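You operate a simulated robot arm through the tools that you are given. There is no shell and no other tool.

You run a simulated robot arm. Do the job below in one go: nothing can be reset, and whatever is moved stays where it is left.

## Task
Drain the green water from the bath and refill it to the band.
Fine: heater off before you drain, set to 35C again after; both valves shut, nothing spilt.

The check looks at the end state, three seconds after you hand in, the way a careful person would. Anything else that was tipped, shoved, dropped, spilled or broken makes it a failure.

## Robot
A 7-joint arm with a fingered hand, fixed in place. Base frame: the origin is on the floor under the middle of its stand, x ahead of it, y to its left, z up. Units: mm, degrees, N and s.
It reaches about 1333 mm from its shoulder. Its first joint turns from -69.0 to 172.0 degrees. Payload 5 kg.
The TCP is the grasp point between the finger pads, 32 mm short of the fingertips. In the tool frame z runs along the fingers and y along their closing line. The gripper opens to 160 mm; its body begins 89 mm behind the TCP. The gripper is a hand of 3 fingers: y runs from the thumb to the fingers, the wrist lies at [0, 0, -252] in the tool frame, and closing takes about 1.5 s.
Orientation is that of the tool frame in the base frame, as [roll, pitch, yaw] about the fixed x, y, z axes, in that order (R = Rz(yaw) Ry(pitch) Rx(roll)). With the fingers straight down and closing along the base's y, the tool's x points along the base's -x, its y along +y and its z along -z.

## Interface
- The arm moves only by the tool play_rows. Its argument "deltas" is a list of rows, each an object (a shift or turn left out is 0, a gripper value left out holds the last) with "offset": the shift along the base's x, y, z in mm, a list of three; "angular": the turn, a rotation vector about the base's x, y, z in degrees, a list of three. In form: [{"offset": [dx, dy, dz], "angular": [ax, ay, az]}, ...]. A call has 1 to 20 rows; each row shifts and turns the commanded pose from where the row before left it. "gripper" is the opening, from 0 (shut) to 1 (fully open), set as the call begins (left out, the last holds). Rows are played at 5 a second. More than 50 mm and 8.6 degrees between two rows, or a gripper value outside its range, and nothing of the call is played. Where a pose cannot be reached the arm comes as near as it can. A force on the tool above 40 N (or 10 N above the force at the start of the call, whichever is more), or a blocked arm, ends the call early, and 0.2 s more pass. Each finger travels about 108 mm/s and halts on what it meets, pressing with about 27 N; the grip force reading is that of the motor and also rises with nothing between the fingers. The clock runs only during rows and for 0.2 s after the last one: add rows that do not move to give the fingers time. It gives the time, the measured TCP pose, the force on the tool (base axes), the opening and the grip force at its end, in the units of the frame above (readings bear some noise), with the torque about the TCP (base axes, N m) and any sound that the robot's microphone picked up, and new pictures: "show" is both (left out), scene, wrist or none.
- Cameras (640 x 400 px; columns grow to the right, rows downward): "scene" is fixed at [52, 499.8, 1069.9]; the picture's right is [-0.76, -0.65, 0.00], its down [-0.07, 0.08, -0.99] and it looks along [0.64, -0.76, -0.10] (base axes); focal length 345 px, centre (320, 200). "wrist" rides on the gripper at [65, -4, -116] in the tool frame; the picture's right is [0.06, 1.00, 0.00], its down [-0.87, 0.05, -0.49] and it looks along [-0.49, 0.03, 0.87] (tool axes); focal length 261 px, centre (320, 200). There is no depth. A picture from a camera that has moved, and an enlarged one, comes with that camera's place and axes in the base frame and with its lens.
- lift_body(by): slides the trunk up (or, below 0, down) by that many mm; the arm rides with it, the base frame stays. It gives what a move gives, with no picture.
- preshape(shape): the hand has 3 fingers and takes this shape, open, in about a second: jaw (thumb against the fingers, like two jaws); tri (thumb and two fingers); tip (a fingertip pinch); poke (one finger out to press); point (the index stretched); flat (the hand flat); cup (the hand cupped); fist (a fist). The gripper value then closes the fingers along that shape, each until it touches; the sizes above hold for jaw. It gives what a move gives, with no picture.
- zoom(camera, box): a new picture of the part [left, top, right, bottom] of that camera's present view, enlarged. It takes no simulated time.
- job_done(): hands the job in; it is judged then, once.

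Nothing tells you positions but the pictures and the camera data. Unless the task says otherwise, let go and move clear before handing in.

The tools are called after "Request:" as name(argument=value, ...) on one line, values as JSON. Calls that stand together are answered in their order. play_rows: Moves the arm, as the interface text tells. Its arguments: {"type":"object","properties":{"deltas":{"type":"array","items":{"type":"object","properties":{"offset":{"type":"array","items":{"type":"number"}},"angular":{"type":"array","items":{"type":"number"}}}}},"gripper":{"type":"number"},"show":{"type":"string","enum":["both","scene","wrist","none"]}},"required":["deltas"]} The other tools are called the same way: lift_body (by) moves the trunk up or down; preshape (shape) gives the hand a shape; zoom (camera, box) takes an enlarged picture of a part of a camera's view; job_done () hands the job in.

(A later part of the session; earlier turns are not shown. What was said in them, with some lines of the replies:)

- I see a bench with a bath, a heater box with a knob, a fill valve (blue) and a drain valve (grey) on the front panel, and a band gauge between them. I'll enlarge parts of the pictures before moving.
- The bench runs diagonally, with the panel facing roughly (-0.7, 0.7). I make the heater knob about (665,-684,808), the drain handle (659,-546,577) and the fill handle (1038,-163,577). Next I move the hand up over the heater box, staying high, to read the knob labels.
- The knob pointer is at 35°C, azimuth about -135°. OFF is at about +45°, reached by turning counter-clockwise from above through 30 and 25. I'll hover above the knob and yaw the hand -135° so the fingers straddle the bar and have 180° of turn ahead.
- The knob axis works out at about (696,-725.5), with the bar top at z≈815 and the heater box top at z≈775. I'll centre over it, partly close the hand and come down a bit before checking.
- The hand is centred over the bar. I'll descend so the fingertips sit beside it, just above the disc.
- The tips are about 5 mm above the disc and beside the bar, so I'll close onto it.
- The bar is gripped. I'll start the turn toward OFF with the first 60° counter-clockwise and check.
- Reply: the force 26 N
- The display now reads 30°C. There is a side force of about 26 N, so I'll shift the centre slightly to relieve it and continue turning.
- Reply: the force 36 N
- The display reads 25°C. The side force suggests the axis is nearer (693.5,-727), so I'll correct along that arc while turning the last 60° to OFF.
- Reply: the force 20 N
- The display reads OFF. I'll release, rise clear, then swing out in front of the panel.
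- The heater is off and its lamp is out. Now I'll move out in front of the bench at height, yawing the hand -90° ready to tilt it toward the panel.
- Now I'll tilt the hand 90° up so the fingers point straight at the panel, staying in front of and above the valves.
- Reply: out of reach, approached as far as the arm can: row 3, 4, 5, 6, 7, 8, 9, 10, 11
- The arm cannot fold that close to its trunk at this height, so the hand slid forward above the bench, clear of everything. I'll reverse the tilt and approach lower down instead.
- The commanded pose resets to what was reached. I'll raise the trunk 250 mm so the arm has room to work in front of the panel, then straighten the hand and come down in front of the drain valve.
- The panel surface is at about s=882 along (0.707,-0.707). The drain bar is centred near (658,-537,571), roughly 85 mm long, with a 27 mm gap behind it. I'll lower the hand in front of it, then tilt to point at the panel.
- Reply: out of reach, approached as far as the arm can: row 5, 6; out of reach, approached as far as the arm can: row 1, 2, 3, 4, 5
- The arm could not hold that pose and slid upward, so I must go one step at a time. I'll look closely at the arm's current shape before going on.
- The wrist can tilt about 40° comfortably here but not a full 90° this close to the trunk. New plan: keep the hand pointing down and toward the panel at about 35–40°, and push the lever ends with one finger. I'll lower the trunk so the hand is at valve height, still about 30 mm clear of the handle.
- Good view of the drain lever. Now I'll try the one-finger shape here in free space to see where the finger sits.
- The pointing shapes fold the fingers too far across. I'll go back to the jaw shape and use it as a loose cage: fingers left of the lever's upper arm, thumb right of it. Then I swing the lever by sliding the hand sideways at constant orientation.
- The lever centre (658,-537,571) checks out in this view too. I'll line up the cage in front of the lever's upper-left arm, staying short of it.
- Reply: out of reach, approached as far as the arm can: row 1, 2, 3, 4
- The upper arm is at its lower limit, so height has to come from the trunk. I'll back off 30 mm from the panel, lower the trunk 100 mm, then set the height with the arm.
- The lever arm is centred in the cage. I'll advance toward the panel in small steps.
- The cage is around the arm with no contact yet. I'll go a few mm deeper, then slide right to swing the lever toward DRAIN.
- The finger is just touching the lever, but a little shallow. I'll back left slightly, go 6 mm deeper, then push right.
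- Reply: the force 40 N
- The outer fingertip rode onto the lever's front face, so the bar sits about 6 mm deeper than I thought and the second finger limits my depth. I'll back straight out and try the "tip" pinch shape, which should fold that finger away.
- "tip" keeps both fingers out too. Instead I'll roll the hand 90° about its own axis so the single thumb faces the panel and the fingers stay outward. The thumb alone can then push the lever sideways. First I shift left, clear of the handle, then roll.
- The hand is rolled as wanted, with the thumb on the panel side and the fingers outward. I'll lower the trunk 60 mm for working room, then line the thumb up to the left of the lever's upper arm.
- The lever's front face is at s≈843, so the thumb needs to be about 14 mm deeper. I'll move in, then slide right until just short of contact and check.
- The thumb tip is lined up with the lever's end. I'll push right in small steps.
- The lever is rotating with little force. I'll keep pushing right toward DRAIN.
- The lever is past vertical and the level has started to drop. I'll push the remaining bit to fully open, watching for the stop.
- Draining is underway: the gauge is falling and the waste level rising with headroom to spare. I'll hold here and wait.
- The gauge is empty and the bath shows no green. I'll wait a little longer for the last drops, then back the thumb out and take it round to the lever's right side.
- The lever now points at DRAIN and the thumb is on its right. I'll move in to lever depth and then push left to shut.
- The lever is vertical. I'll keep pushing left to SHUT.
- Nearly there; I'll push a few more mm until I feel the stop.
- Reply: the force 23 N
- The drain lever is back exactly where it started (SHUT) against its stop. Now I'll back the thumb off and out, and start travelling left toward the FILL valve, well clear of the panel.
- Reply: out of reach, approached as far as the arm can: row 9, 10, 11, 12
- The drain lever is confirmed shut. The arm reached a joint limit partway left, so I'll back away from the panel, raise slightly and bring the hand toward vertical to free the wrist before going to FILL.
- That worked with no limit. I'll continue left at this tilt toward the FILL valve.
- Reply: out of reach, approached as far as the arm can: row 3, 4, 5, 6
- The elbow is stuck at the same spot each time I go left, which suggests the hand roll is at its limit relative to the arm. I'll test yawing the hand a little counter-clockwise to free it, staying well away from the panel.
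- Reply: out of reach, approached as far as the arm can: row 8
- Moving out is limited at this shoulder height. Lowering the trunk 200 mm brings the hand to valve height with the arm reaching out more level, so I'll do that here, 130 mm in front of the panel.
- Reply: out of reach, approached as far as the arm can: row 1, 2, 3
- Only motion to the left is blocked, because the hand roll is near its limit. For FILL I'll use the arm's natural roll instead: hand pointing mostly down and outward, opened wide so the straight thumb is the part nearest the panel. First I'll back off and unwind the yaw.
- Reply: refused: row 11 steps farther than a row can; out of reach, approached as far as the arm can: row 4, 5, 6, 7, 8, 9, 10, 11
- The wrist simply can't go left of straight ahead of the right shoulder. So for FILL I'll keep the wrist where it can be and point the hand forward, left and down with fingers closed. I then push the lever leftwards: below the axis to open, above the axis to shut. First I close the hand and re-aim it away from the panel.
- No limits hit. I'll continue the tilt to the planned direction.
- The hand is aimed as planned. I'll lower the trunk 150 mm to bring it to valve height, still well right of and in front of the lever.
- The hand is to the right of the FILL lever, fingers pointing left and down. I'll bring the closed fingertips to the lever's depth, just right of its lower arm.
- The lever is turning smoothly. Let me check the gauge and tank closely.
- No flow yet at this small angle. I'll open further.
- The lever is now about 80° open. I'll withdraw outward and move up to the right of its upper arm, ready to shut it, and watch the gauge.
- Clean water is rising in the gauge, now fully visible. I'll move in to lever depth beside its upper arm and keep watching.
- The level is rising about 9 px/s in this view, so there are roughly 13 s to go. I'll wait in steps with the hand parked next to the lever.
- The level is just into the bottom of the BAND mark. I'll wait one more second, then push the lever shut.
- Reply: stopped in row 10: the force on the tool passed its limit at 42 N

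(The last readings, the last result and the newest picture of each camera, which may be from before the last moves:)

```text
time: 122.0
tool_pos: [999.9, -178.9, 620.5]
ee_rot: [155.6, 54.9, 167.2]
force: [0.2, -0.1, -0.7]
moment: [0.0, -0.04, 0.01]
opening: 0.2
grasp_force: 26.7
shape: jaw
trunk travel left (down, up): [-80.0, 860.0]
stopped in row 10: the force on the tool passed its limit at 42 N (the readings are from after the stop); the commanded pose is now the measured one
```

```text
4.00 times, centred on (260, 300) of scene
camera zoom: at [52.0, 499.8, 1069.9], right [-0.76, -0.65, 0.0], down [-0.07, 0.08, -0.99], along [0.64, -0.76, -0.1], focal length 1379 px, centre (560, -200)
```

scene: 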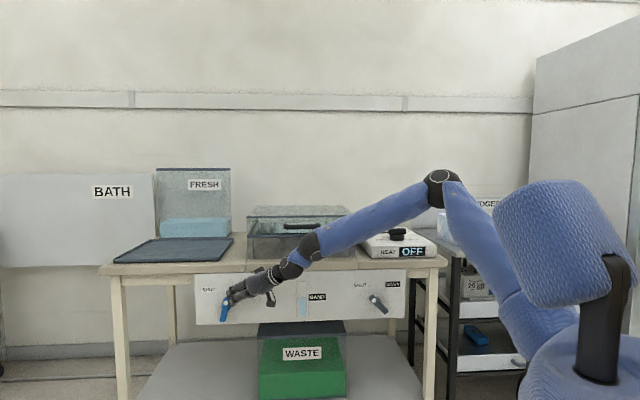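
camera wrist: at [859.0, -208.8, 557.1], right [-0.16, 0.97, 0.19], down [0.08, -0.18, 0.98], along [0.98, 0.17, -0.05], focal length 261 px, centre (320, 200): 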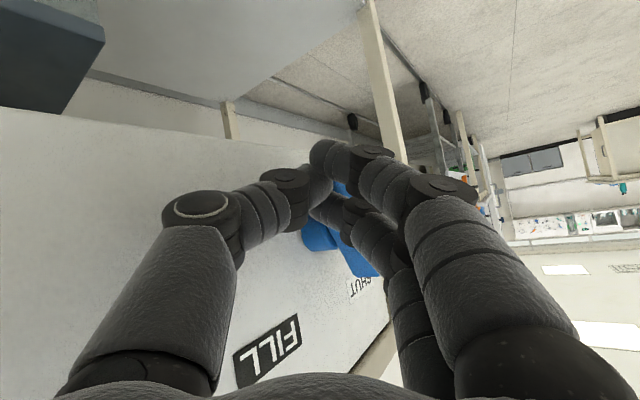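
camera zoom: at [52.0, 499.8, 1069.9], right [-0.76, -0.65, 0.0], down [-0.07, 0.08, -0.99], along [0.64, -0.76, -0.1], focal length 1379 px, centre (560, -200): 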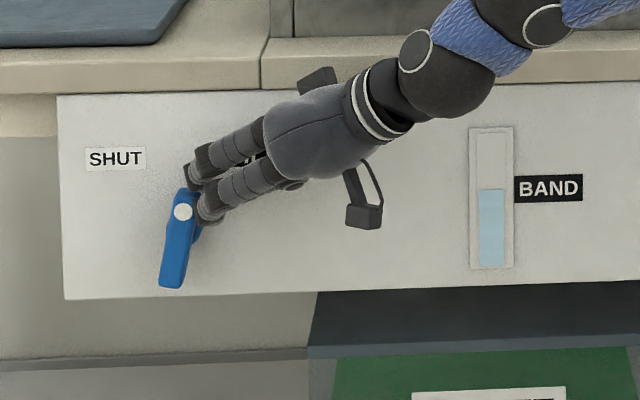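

The level is centred on BAND and the lever is about vertical. A brief force spike stopped the call, so I'll continue shutting it in smaller steps.

Request:
play_rows(deltas=[{"offset": [2.8, 2.8, 0]}, {"offset": [2.8, 2.8, 0]}, {"offset": [2.8, 2.8, 0]}], show="scene")

Request:
zoom(camera="scene", box=[280, 270, 340, 325])

Request:
zoom(camera="scene", box=[180, 250, 340, 350])

```text
time: 122.8
tool_pos: [1007.7, -171.5, 623.5]
ee_rot: [155.4, 55.0, 166.9]
force: [0.0, 0.1, 0.0]
moment: [-0.01, 0.0, -0.03]
opening: 0.0
grasp_force: 27.0
shape: jaw
trunk travel left (down, up): [-80.0, 860.0]
```

scene: 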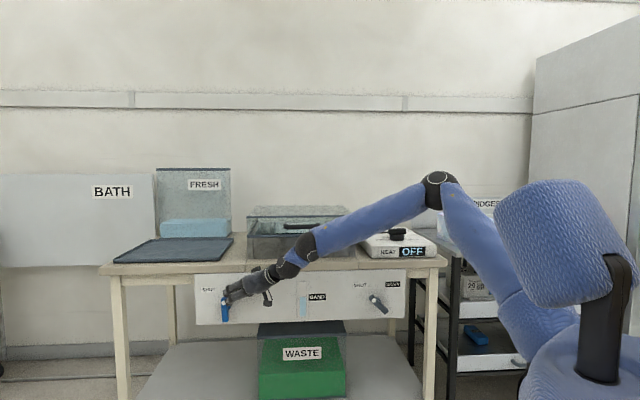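

```text
7.27 times, centred on (310, 298) of scene
camera zoom: at [52.0, 499.8, 1069.9], right [-0.76, -0.65, 0.0], down [-0.07, 0.08, -0.99], along [0.64, -0.76, -0.1], focal length 2507 px, centre (393, -509)
```

zoom: 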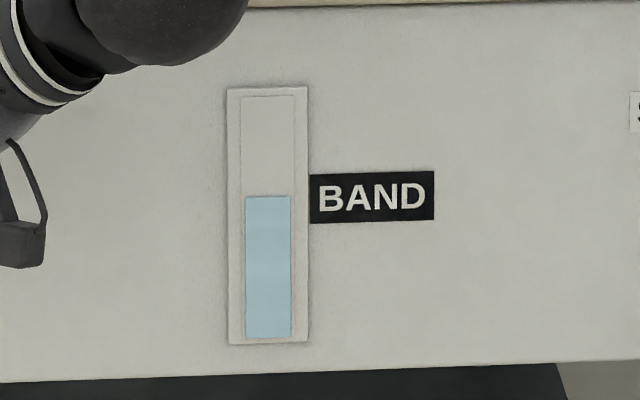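

```text
4.00 times, centred on (260, 300) of scene
camera zoom: at [52.0, 499.8, 1069.9], right [-0.76, -0.65, 0.0], down [-0.07, 0.08, -0.99], along [0.64, -0.76, -0.1], focal length 1379 px, centre (560, -200)
```

zoom: 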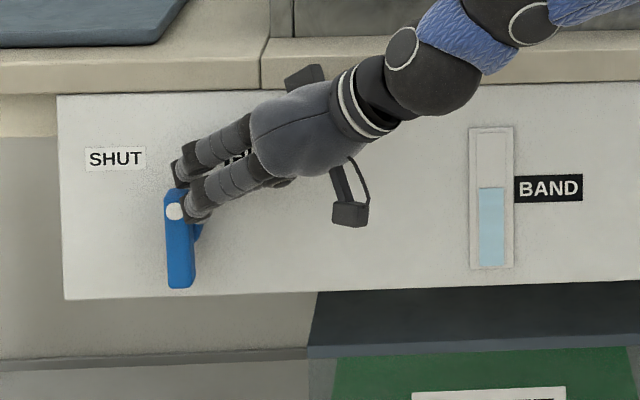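

Request:
play_rows(deltas=[{"offset": [2.8, 2.8, 0]}, {"offset": [2.8, 2.8, 0]}, {"offset": [2.8, 2.8, 0]}, {"offset": [2.8, 2.8, 0]}], show="scene")

Request:
zoom(camera="scene", box=[280, 270, 340, 325])

Request:
zoom(camera="scene", box=[180, 250, 340, 350])

```text
time: 123.8
tool_pos: [1019.1, -159.6, 621.6]
ee_rot: [155.5, 55.0, 167.0]
force: [0.4, -0.5, -0.3]
moment: [0.01, 0.01, 0.01]
opening: 0.0
grasp_force: 26.7
shape: jaw
trunk travel left (down, up): [-80.0, 860.0]
```

scene: 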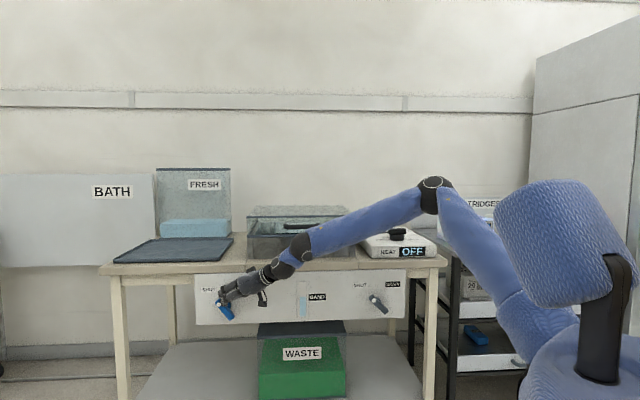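

```text
7.27 times, centred on (310, 298) of scene
camera zoom: at [52.0, 499.8, 1069.9], right [-0.76, -0.65, 0.0], down [-0.07, 0.08, -0.99], along [0.64, -0.76, -0.1], focal length 2507 px, centre (393, -509)
```

zoom: 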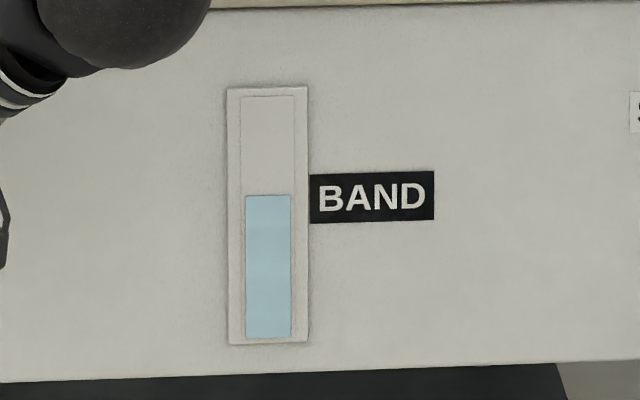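

```text
4.00 times, centred on (260, 300) of scene
camera zoom: at [52.0, 499.8, 1069.9], right [-0.76, -0.65, 0.0], down [-0.07, 0.08, -0.99], along [0.64, -0.76, -0.1], focal length 1379 px, centre (560, -200)
```

zoom: 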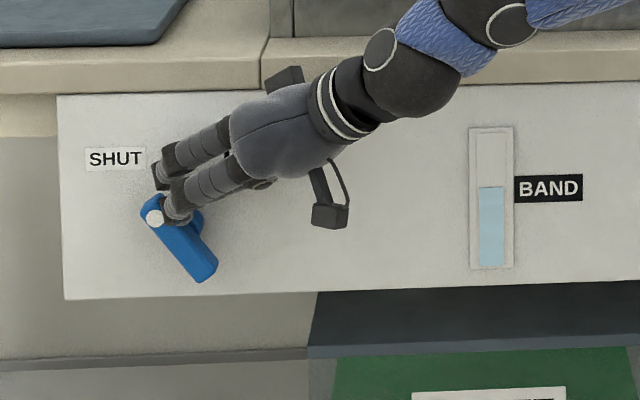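

Level 195, centred on the mark and steady. The lever is a few degrees short of SHUT, so I'll nudge to the stop.

Request:
play_rows(deltas=[{"offset": [1.8, 1.8, 0]}, {"offset": [1.8, 1.8, 0]}, {"offset": [1.4, 1.4, 0]}, {}], show="scene")

Request:
zoom(camera="scene", box=[190, 270, 270, 330])

Request:
zoom(camera="scene", box=[280, 270, 340, 325])

```text
time: 124.8
tool_pos: [1023.3, -153.8, 622.3]
ee_rot: [155.4, 55.1, 166.9]
force: [-10.8, 0.2, 4.6]
moment: [0.03, 0.24, 0.08]
opening: 0.0
grasp_force: 27.2
shape: jaw
trunk travel left (down, up): [-80.0, 860.0]
```

scene: 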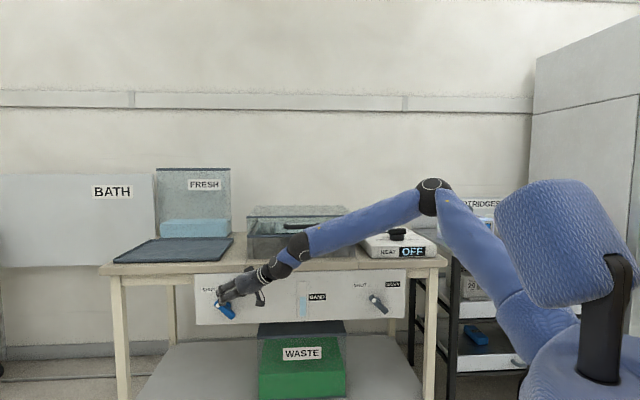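

```text
6.67 times, centred on (230, 300) of scene
camera zoom: at [52.0, 499.8, 1069.9], right [-0.76, -0.65, 0.0], down [-0.07, 0.08, -0.99], along [0.64, -0.76, -0.1], focal length 2298 px, centre (920, -467)
```

zoom: 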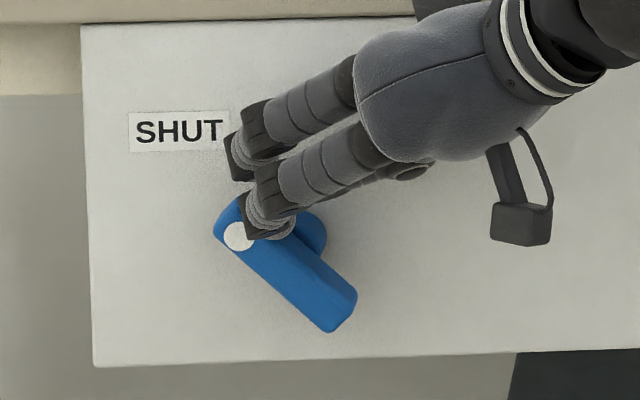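

```text
7.27 times, centred on (310, 298) of scene
camera zoom: at [52.0, 499.8, 1069.9], right [-0.76, -0.65, 0.0], down [-0.07, 0.08, -0.99], along [0.64, -0.76, -0.1], focal length 2507 px, centre (393, -509)
```

zoom: 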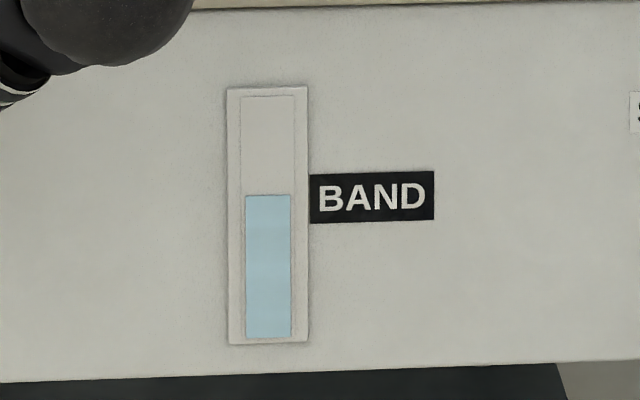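

The fill lever is back exactly at SHUT and the level is steady in the middle of the band. I'll withdraw the hand outward and to the right, clear of the panel.

Request:
play_rows(deltas=[{"offset": [-17, 8, 0]}, {"offset": [-20, 10, 0]}, {"offset": [-30, -5, 0]}, {"offset": [-35, -20, 0]}, {"offset": [-35, -25, 0]}, {"offset": [-30, -30, 0]}, {}])

Request:
zoom(camera="scene", box=[190, 270, 270, 330])

Request:
zoom(camera="scene", box=[280, 270, 340, 325])

```text
time: 126.4
tool_pos: [858.5, -216.8, 622.7]
ee_rot: [155.5, 55.1, 166.8]
force: [-0.7, -0.4, -0.1]
moment: [0.04, 0.01, 0.04]
opening: 0.2
grasp_force: 26.9
shape: jaw
trunk travel left (down, up): [-80.0, 860.0]
camera wrist: at [728.0, -238.6, 629.6], right [-0.16, 0.97, 0.19], down [0.08, -0.18, 0.98], along [0.98, 0.17, -0.04], focal length 261 px, centre (320, 200)
```

scene: 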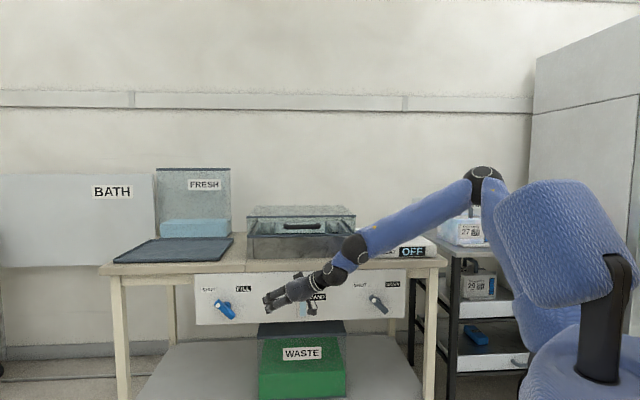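
wrist: 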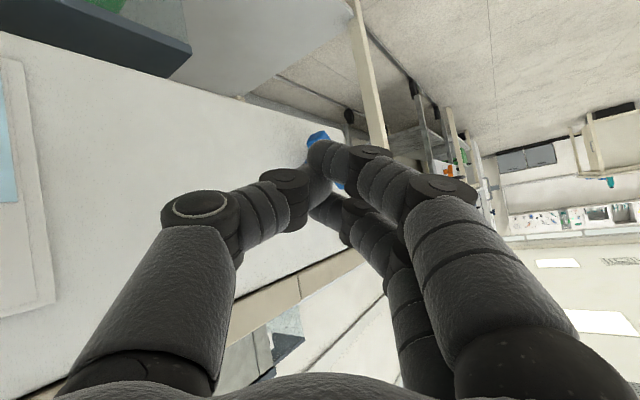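

```text
6.67 times, centred on (230, 300) of scene
camera zoom: at [52.0, 499.8, 1069.9], right [-0.76, -0.65, 0.0], down [-0.07, 0.08, -0.99], along [0.64, -0.76, -0.1], focal length 2298 px, centre (920, -467)
```

zoom: 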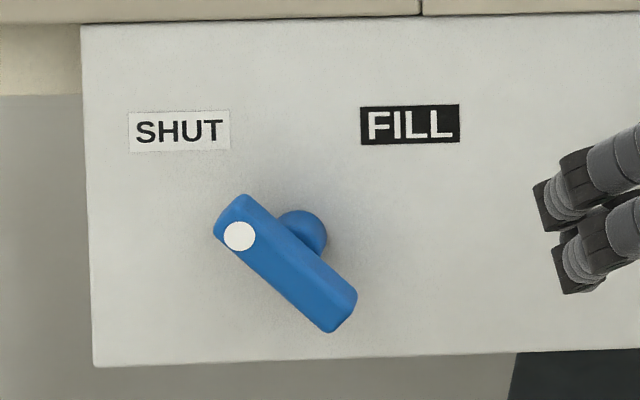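

```text
7.27 times, centred on (310, 298) of scene
camera zoom: at [52.0, 499.8, 1069.9], right [-0.76, -0.65, 0.0], down [-0.07, 0.08, -0.99], along [0.64, -0.76, -0.1], focal length 2507 px, centre (393, -509)
```

zoom: 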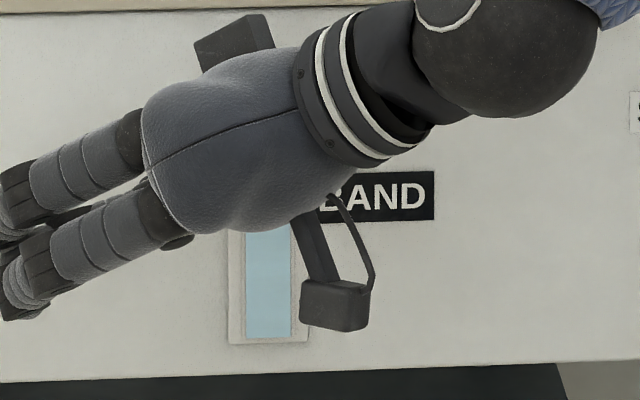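

Both levers are shut. Next I'll back off further, raise the trunk to its starting height and return to the heater knob.

Request:
play_rows(deltas=[{"offset": [-25, 5, 5]}, {"offset": [-25, 5, 5]}, {}], show="none")

Request:
lift_body(by=370)

Request:
zoom(camera="scene", box=[280, 270, 340, 325])

Request:
zoom(camera="scene", box=[0, 0, 640, 400])

```text
time: 127.2
tool_pos: [805.9, -206.1, 633.8]
ee_rot: [155.5, 55.0, 166.8]
force: [-0.7, 0.0, -0.1]
moment: [0.02, 0.01, 0.01]
opening: 0.0
grasp_force: 27.1
shape: jaw
trunk travel left (down, up): [-80.0, 860.0]
```

```text
time: 130.8
tool_pos: [808.2, -207.4, 1002.8]
ee_rot: [155.6, 55.0, 166.9]
force: [-0.2, 0.7, -0.7]
moment: [0.02, -0.02, 0.02]
opening: 0.0
grasp_force: 27.2
shape: jaw
trunk travel left (down, up): [-450.0, 490.0]
```

```text
7.27 times, centred on (310, 298) of scene
camera zoom: at [52.0, 499.8, 1069.9], right [-0.76, -0.65, 0.0], down [-0.07, 0.08, -0.99], along [0.64, -0.76, -0.1], focal length 2507 px, centre (393, -509)
```

zoom: 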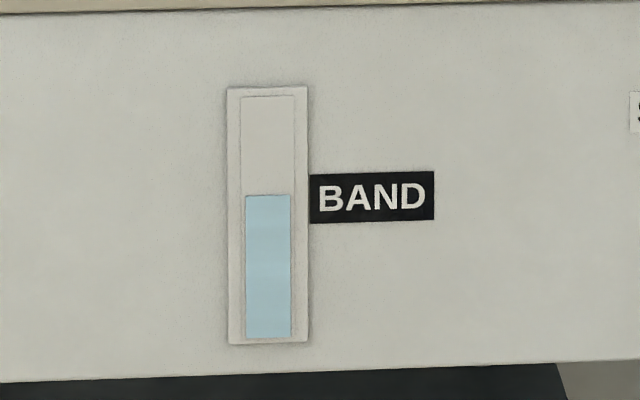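

```text
1.00 times, centred on (320, 200) of scene (not enlarged: the box is as wide or as high as the picture)
camera zoom: at [52.0, 499.8, 1069.9], right [-0.76, -0.65, 0.0], down [-0.07, 0.08, -0.99], along [0.64, -0.76, -0.1], focal length 345 px, centre (320, 200)
```

zoom: 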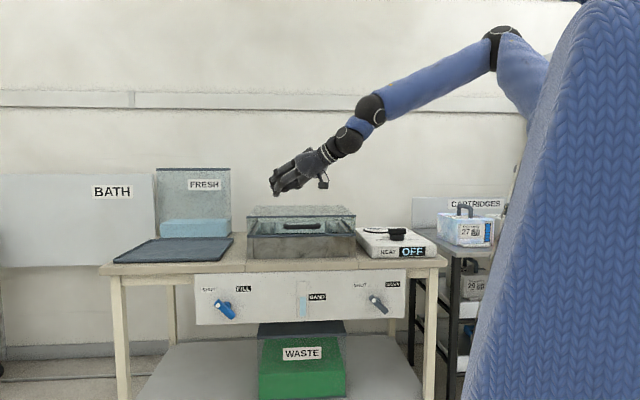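

The level holds at mid-band. I'll reorient the hand to point straight down while moving back toward the heater side, high above everything.

Request:
play_rows(deltas=[{"offset": [-24, -32, 0], "angular": [-2.41, 7.93, 0]}, {"offset": [-24, -32, 0], "angular": [-2.41, 7.93, 0]}, {"offset": [-24, -32, 0], "angular": [-2.41, 7.93, 0]}, {"offset": [-24, -32, 0], "angular": [-2.41, 7.93, 0]}, {"offset": [-24, -32, 0], "angular": [-2.41, 7.93, 0]}, {"offset": [-24, -32, 0], "angular": [-2.41, 7.93, 0]}, {"offset": [-24, -32, 0], "angular": [-2.41, 7.93, 0]}, {}], gripper=0.45)

```text
time: 132.6
tool_pos: [635.5, -431.8, 1006.1]
ee_rot: [-179.5, 0.8, -179.9]
force: [1.3, -0.6, -0.1]
moment: [-0.01, 0.01, -0.03]
opening: 71.8
grasp_force: 0.1
shape: jaw
trunk travel left (down, up): [-450.0, 490.0]
camera wrist: at [570.0, -434.7, 1121.8], right [-0.07, 1.0, -0.01], down [0.86, 0.06, 0.5], along [0.5, 0.02, -0.87], focal length 261 px, centre (320, 200)
```

scene: 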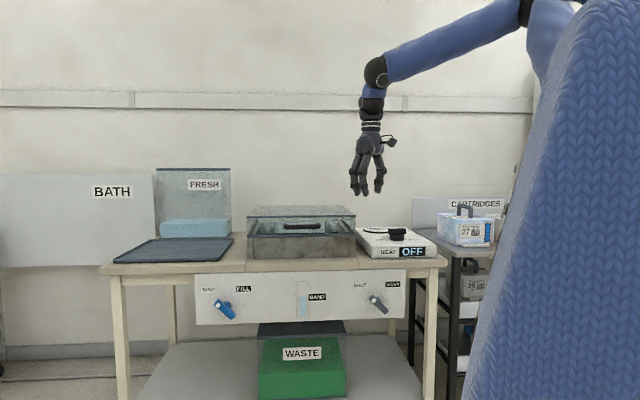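
wrist: 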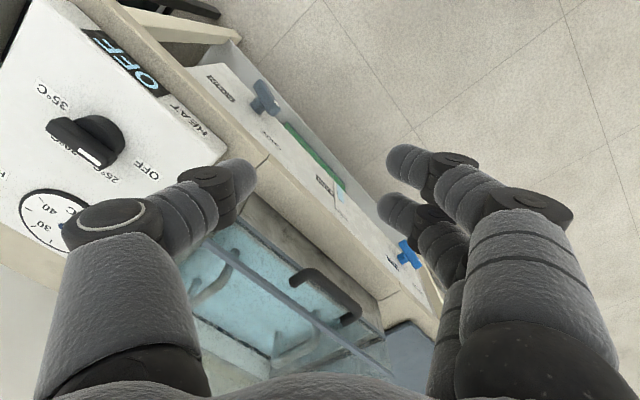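

Request:
zoom(camera="wrist", box=[170, 210, 400, 390])

```text
2.22 times, centred on (285, 300) of wrist
camera zoom: at [570.0, -434.7, 1121.8], right [-0.07, 1.0, -0.01], down [0.86, 0.06, 0.5], along [0.5, 0.02, -0.87], focal length 579 px, centre (398, -22)
```

zoom: 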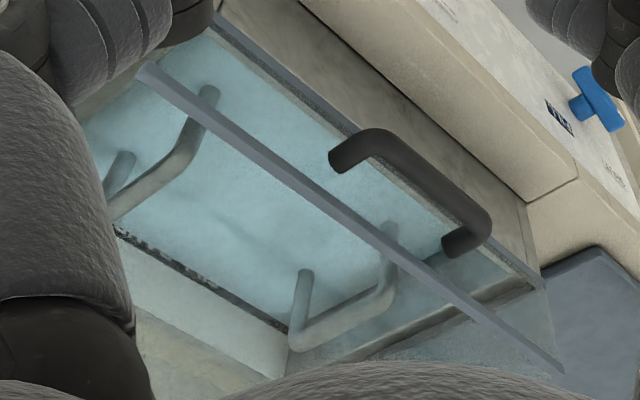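

The water is clean and sits right at the FILL BAND strip inside the bath. Now I'll move over the heater knob and yaw to straddle its bar.

Request:
play_rows(deltas=[{"offset": [7.25, -36.9, 0], "angular": [0.5, 0.8, 5.6]}, {"offset": [7.25, -36.9, 0], "angular": [0, 0, 5.6]}, {"offset": [7.25, -36.9, 0], "angular": [0, 0, 5.6]}, {"offset": [7.25, -36.9, -5], "angular": [0, 0, 5.6]}, {"offset": [7.25, -36.9, -10], "angular": [0, 0, 5.6]}, {"offset": [7.25, -36.9, -10], "angular": [0, 0, 5.6]}, {"offset": [7.25, -36.9, -10], "angular": [0, 0, 5.6]}, {"offset": [7.25, -36.9, -10], "angular": [0, 0, 5.8]}, {}])

Request:
zoom(camera="wrist", box=[220, 40, 420, 220])

```text
time: 134.6
tool_pos: [696.6, -725.3, 960.7]
ee_rot: [-179.9, 0.0, -134.9]
force: [0.6, -0.3, 0.4]
moment: [-0.02, -0.05, -0.02]
opening: 72.0
grasp_force: 0.1
shape: jaw
trunk travel left (down, up): [-450.0, 490.0]
camera wrist: at [653.7, -774.1, 1077.6], right [-0.75, 0.66, 0.0], down [0.57, 0.66, 0.49], along [0.32, 0.37, -0.87], focal length 261 px, centre (320, 200)
```

scene: 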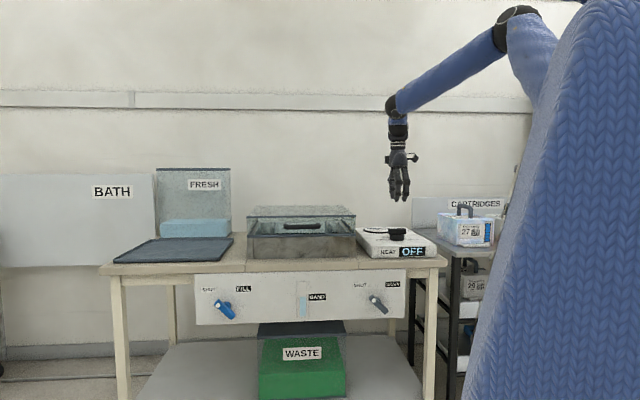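
wrist: 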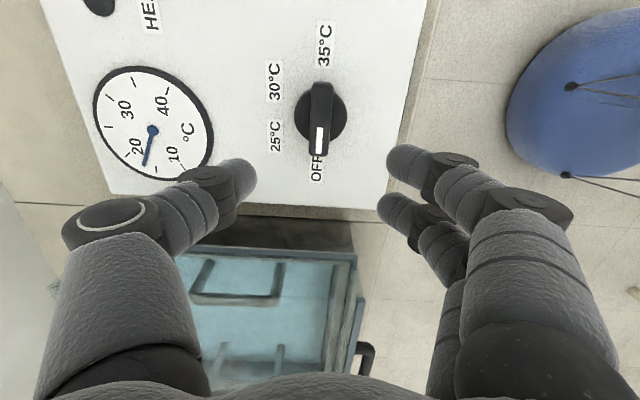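

```text
2.22 times, centred on (320, 130) of wrist
camera zoom: at [653.7, -774.1, 1077.6], right [-0.75, 0.66, 0.0], down [0.57, 0.66, 0.49], along [0.32, 0.37, -0.87], focal length 579 px, centre (320, 356)
```

zoom: 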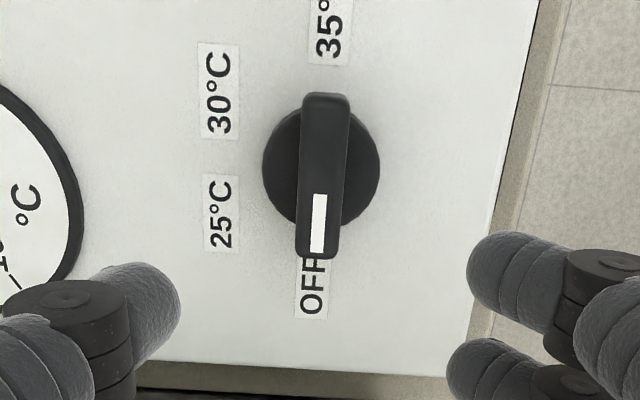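

The pointer is at OFF as expected. The knob axis averages out near (693,-728), so I'll correct a few mm and descend above the bar.

Request:
play_rows(deltas=[{"offset": [-1.7, -1.4, -30]}, {"offset": [-1.7, -1.3, -30]}, {"offset": [0, 0, -27]}, {}])

Request:
zoom(camera="wrist", box=[220, 60, 420, 240])

```text
time: 135.6
tool_pos: [693.8, -727.4, 872.4]
ee_rot: [-180.0, 0.0, -134.7]
force: [0.7, 0.1, -0.5]
moment: [-0.06, 0.0, 0.0]
opening: 71.8
grasp_force: 0.0
shape: jaw
trunk travel left (down, up): [-450.0, 490.0]
camera wrist: at [651.2, -776.7, 989.4], right [-0.75, 0.66, 0.0], down [0.57, 0.66, 0.49], along [0.32, 0.37, -0.87], focal length 261 px, centre (320, 200)
```

scene: 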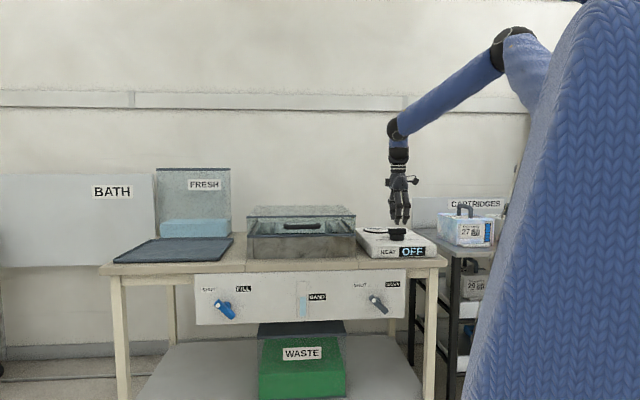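
wrist: 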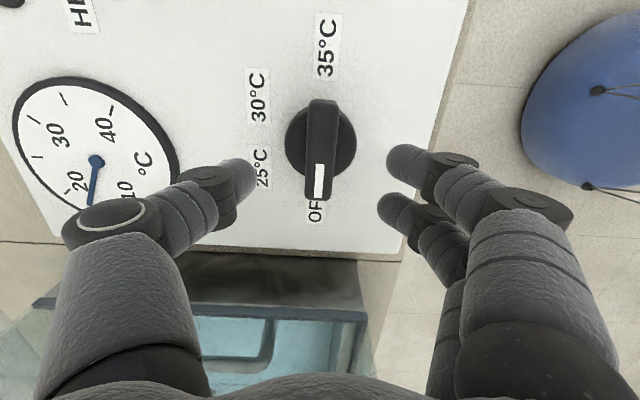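

```text
2.22 times, centred on (320, 150) of wrist
camera zoom: at [651.2, -776.7, 989.4], right [-0.75, 0.66, 0.0], down [0.57, 0.66, 0.49], along [0.32, 0.37, -0.87], focal length 579 px, centre (320, 311)
```

zoom: 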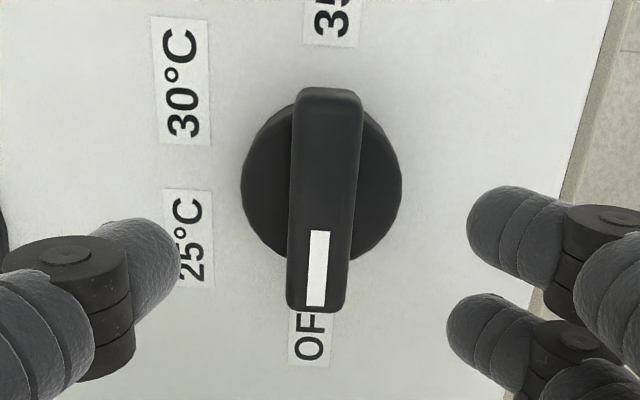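

Well aligned. I'll descend the same amount as before and close on the bar.

Request:
play_rows(deltas=[{"offset": [0, 0, -15]}, {"offset": [0, 0, -12]}, {"offset": [0, 0, -8]}, {}], show="none")

Request:
play_rows(deltas=[{}, {}, {}, {}, {}, {}], gripper=0.0)

Request:
zoom(camera="scene", box=[365, 200, 435, 260])

```text
time: 136.6
tool_pos: [692.4, -728.3, 836.6]
ee_rot: [180.0, 0.0, -134.7]
force: [-0.1, 0.0, 0.6]
moment: [0.0, 0.03, -0.03]
opening: 71.6
grasp_force: 0.0
shape: jaw
trunk travel left (down, up): [-450.0, 490.0]
```

```text
time: 138.0
tool_pos: [691.8, -727.5, 837.4]
ee_rot: [-180.0, 0.0, -134.7]
force: [0.4, 0.3, -2.0]
moment: [0.04, -0.01, 0.03]
opening: 15.3
grasp_force: 27.2
shape: jaw
trunk travel left (down, up): [-450.0, 490.0]
camera wrist: at [649.5, -777.2, 953.4], right [-0.75, 0.66, 0.0], down [0.57, 0.66, 0.49], along [0.32, 0.37, -0.87], focal length 261 px, centre (320, 200)
```

scene: 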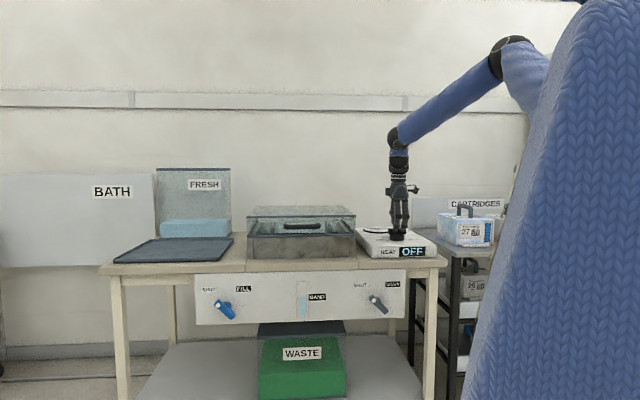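
wrist: 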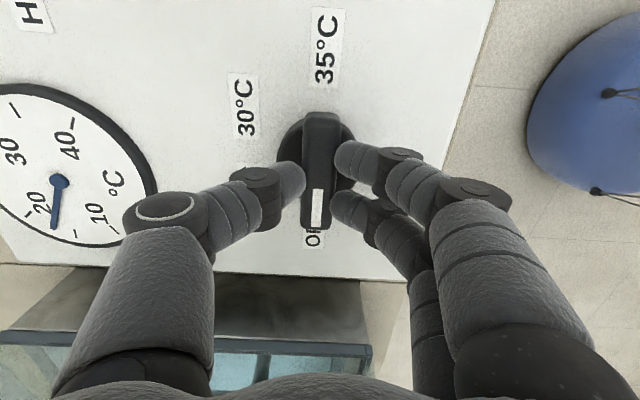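

```text
6.67 times, centred on (400, 230) of scene
camera zoom: at [52.0, 499.8, 1069.9], right [-0.76, -0.65, 0.0], down [-0.07, 0.08, -0.99], along [0.64, -0.76, -0.1], focal length 2298 px, centre (-213, 0)
```

zoom: 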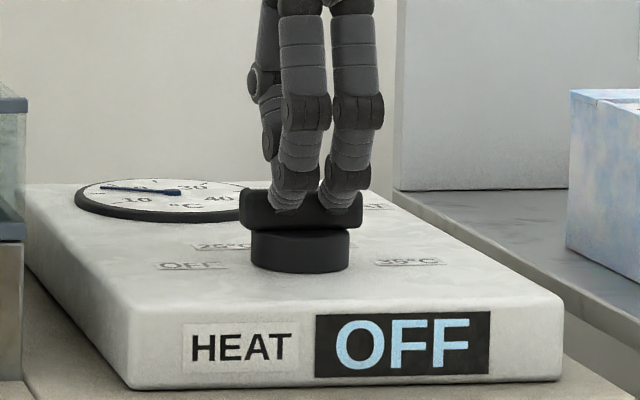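

The bar is gripped. I'll turn clockwise 60° first.

Request:
play_rows(deltas=[{"angular": [0, 0, -7.5]}, {"angular": [0, 0, -7.5]}, {"angular": [0, 0, -7.5]}, {"angular": [0, 0, -7.5]}, {"angular": [0, 0, -7.5]}, {"angular": [0, 0, -7.5]}, {"angular": [0, 0, -7.5]}, {"angular": [0, 0, -7.5]}, {}], show="scene")

Request:
zoom(camera="scene", box=[365, 200, 435, 260])

```text
time: 140.0
tool_pos: [692.1, -728.7, 836.9]
ee_rot: [179.9, -0.2, 165.2]
force: [-3.7, 7.0, -3.6]
moment: [0.17, 0.08, 0.0]
opening: 15.1
grasp_force: 26.6
shape: jaw
trunk travel left (down, up): [-450.0, 490.0]
```

scene: 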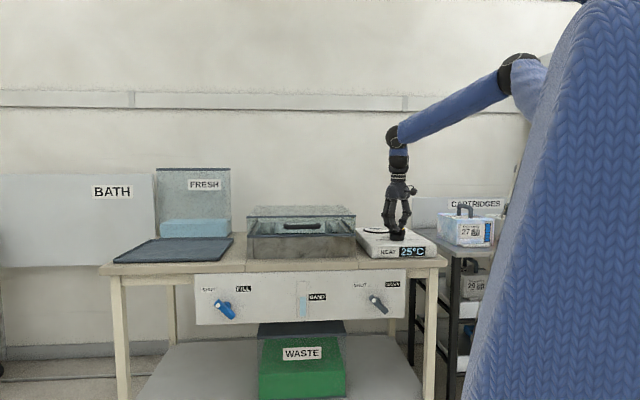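

```text
6.67 times, centred on (400, 230) of scene
camera zoom: at [52.0, 499.8, 1069.9], right [-0.76, -0.65, 0.0], down [-0.07, 0.08, -0.99], along [0.64, -0.76, -0.1], focal length 2298 px, centre (-213, 0)
```

zoom: 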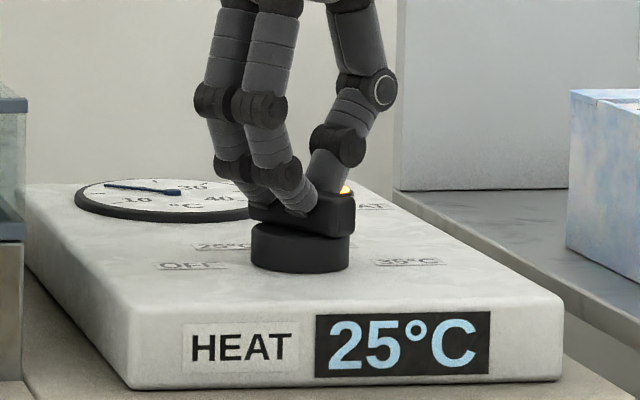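

25°C and low side force, so the centring is good. I'll turn another 60°.

Request:
play_rows(deltas=[{"angular": [0, 0, -7.5]}, {"angular": [0, 0, -7.5]}, {"angular": [0, 0, -7.5]}, {"angular": [0, 0, -7.5]}, {"angular": [0, 0, -7.5]}, {"angular": [0, 0, -7.5]}, {"angular": [0, 0, -7.5]}, {"angular": [0, 0, -7.5]}, {}], show="scene")

Request:
zoom(camera="scene", box=[365, 200, 435, 260])

```text
time: 142.0
tool_pos: [693.6, -728.5, 837.7]
ee_rot: [180.0, -0.1, 105.2]
force: [-2.7, 4.8, -2.5]
moment: [0.13, 0.04, 0.02]
opening: 14.9
grasp_force: 26.9
shape: jaw
trunk travel left (down, up): [-450.0, 490.0]
```

scene: 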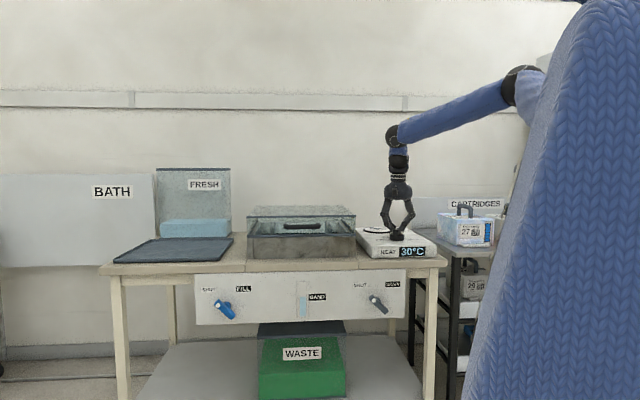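

```text
6.67 times, centred on (400, 230) of scene
camera zoom: at [52.0, 499.8, 1069.9], right [-0.76, -0.65, 0.0], down [-0.07, 0.08, -0.99], along [0.64, -0.76, -0.1], focal length 2298 px, centre (-213, 0)
```

zoom: 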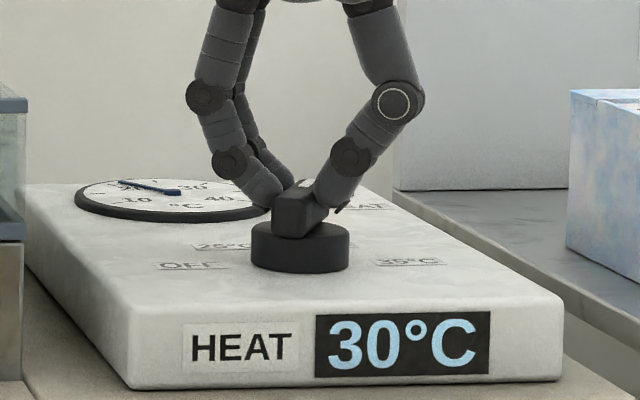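

30°C. One last 60° to reach 35°C.

Request:
play_rows(deltas=[{"angular": [0, 0, -7.5]}, {"angular": [0, 0, -7.5]}, {"angular": [0, 0, -7.5]}, {"angular": [0, 0, -7.5]}, {"angular": [0, 0, -7.5]}, {"angular": [0, 0, -7.5]}, {"angular": [0, 0, -7.5]}, {"angular": [0, 0, -7.5]}, {}])

Request:
zoom(camera="scene", box=[365, 200, 435, 260])

```text
time: 144.0
tool_pos: [693.6, -728.4, 836.6]
ee_rot: [180.0, 0.0, 45.2]
force: [-3.3, -0.5, -0.3]
moment: [0.0, 0.05, -0.05]
opening: 14.9
grasp_force: 26.7
shape: jaw
trunk travel left (down, up): [-450.0, 490.0]
camera wrist: at [736.6, -679.8, 953.5], right [0.75, -0.66, 0.0], down [-0.57, -0.66, 0.49], along [-0.32, -0.37, -0.87], focal length 261 px, centre (320, 200)
```

scene: 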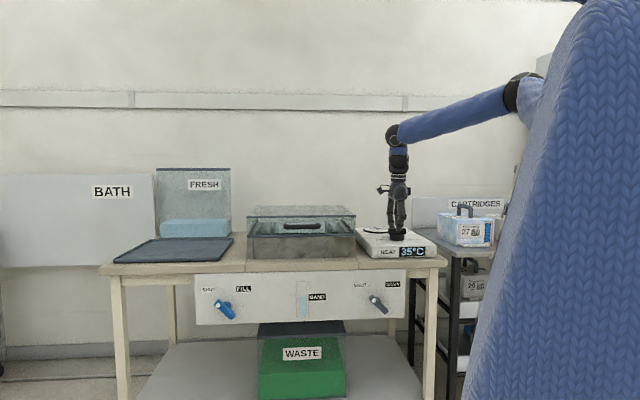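
wrist: 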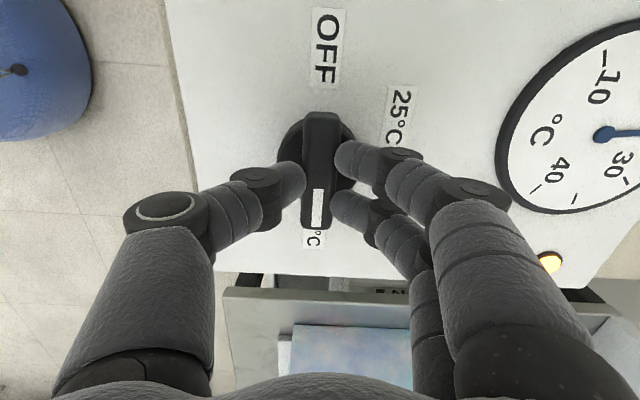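

```text
6.67 times, centred on (400, 230) of scene
camera zoom: at [52.0, 499.8, 1069.9], right [-0.76, -0.65, 0.0], down [-0.07, 0.08, -0.99], along [0.64, -0.76, -0.1], focal length 2298 px, centre (-213, 0)
```

zoom: 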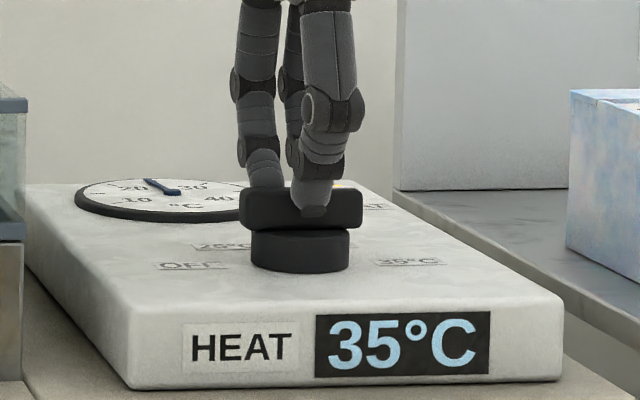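

The display reads 35°C and the heat lamp is lit. I'll release, rise and move clear.

Request:
play_rows(deltas=[{}, {}, {}, {}, {"offset": [0, 0, 15]}, {"offset": [0, 0, 30]}, {"offset": [0, 0, 40]}, {"offset": [0, 0, 45]}, {"offset": [-20, 30, 30]}, {"offset": [-20, 35, 20]}, {"offset": [-20, 40, 10]}, {"offset": [-20, 40, 0]}, {"offset": [-10, 40, 0]}, {}], gripper=0.5)

Request:
zoom(camera="scene", box=[340, 200, 460, 275])

Request:
zoom(camera="scene", box=[180, 260, 440, 400])

Request:
zoom(camera="scene", box=[280, 270, 340, 325])

Request:
zoom(camera="scene", box=[90, 150, 370, 280])

```text
time: 147.0
tool_pos: [603.4, -544.9, 1025.2]
ee_rot: [-180.0, 0.0, 45.3]
force: [-0.2, -0.8, 0.7]
moment: [-0.01, 0.02, 0.01]
opening: 79.6
grasp_force: 0.1
shape: jaw
trunk travel left (down, up): [-450.0, 490.0]
camera wrist: at [647.1, -495.4, 1142.5], right [0.75, -0.66, 0.0], down [-0.57, -0.66, 0.49], along [-0.32, -0.37, -0.87], focal length 261 px, centre (320, 200)
```

scene: 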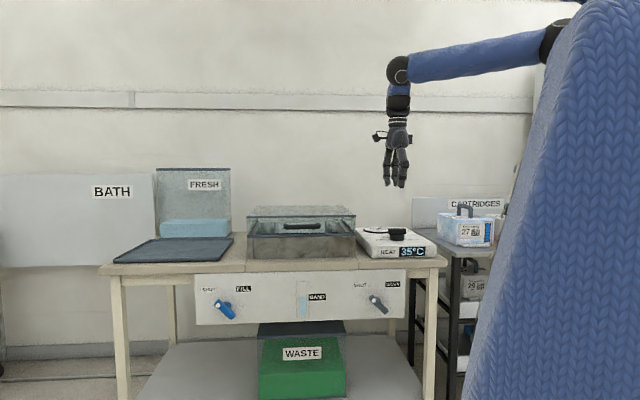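
wrist: 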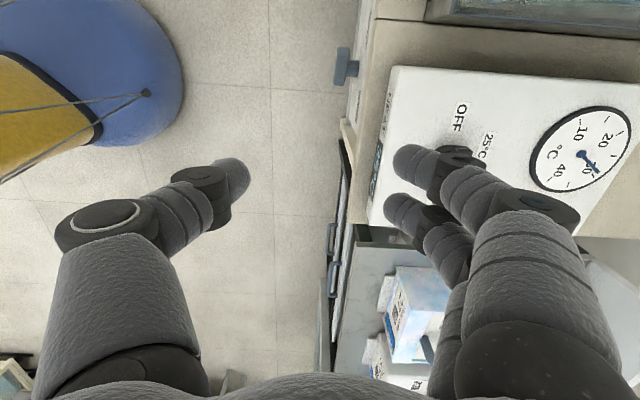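

```text
5.33 times, centred on (400, 238) of scene
camera zoom: at [52.0, 499.8, 1069.9], right [-0.76, -0.65, 0.0], down [-0.07, 0.08, -0.99], along [0.64, -0.76, -0.1], focal length 1838 px, centre (-107, 0)
```

zoom: 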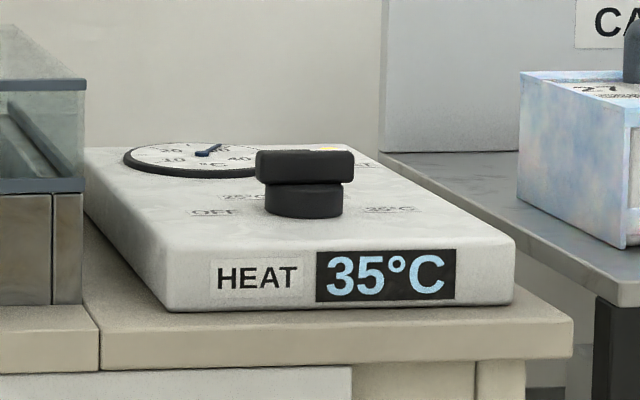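

```text
2.46 times, centred on (310, 330) of scene
camera zoom: at [52.0, 499.8, 1069.9], right [-0.76, -0.65, 0.0], down [-0.07, 0.08, -0.99], along [0.64, -0.76, -0.1], focal length 849 px, centre (345, -120)
```

zoom: 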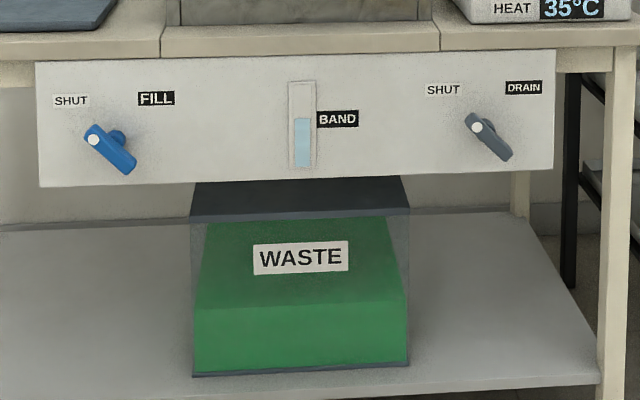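

```text
7.27 times, centred on (310, 298) of scene
camera zoom: at [52.0, 499.8, 1069.9], right [-0.76, -0.65, 0.0], down [-0.07, 0.08, -0.99], along [0.64, -0.76, -0.1], focal length 2507 px, centre (393, -509)
```

zoom: 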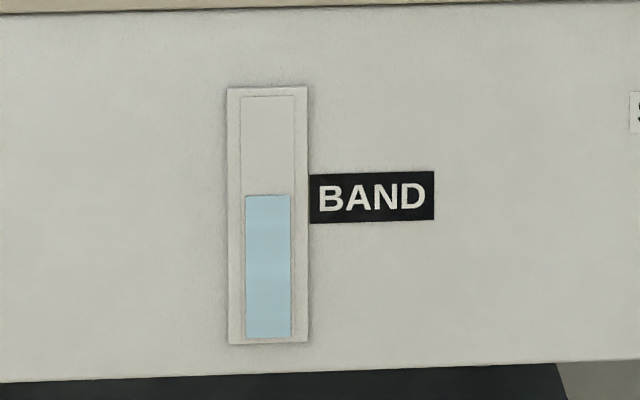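

```text
2.29 times, centred on (230, 215) of scene
camera zoom: at [52.0, 499.8, 1069.9], right [-0.76, -0.65, 0.0], down [-0.07, 0.08, -0.99], along [0.64, -0.76, -0.1], focal length 788 px, centre (526, 166)
```

zoom: 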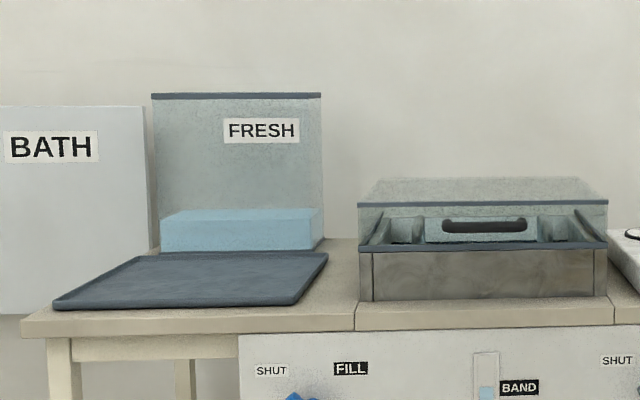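

Here is how things stand at the end:
- **Bath:** the green water is in the waste tank, and clean water sits at mid-band and is steady.
- **Valves:** both levers are back exactly at SHUT.
- **Heater:** it reads 35°C with its lamp on.
- **Spills:** none visible, and the hand is open and well clear of everything.

I'm handing in the job.

Request:
job_done()

```text
The job is handed in.
```

The bath is drained of green water and refilled with clean water to the middle of the band. I've handed the job in.

- **Heater:** I turned it off before draining and set it back to 35°C after the refill. The display reads 35°C and the heat lamp is lit, but the water was still warming toward 35°C.
- **Drain:** I kept the valve open until the gauge read empty, plus a little longer. All of it went into the waste tank, which still has room.
- **Valves:** both levers are back exactly where they started, at SHUT, and the level held steady afterwards.
- **Spills and other items:** I saw no spills, and nothing else looks to have been moved. The hand is open and clear of the bench.

While I was working the levers, two pushes reached about 40 N. The first, on the drain lever, didn't move it. The second came while closing the fill lever and stopped the arm briefly. Both levers turned freely afterwards.
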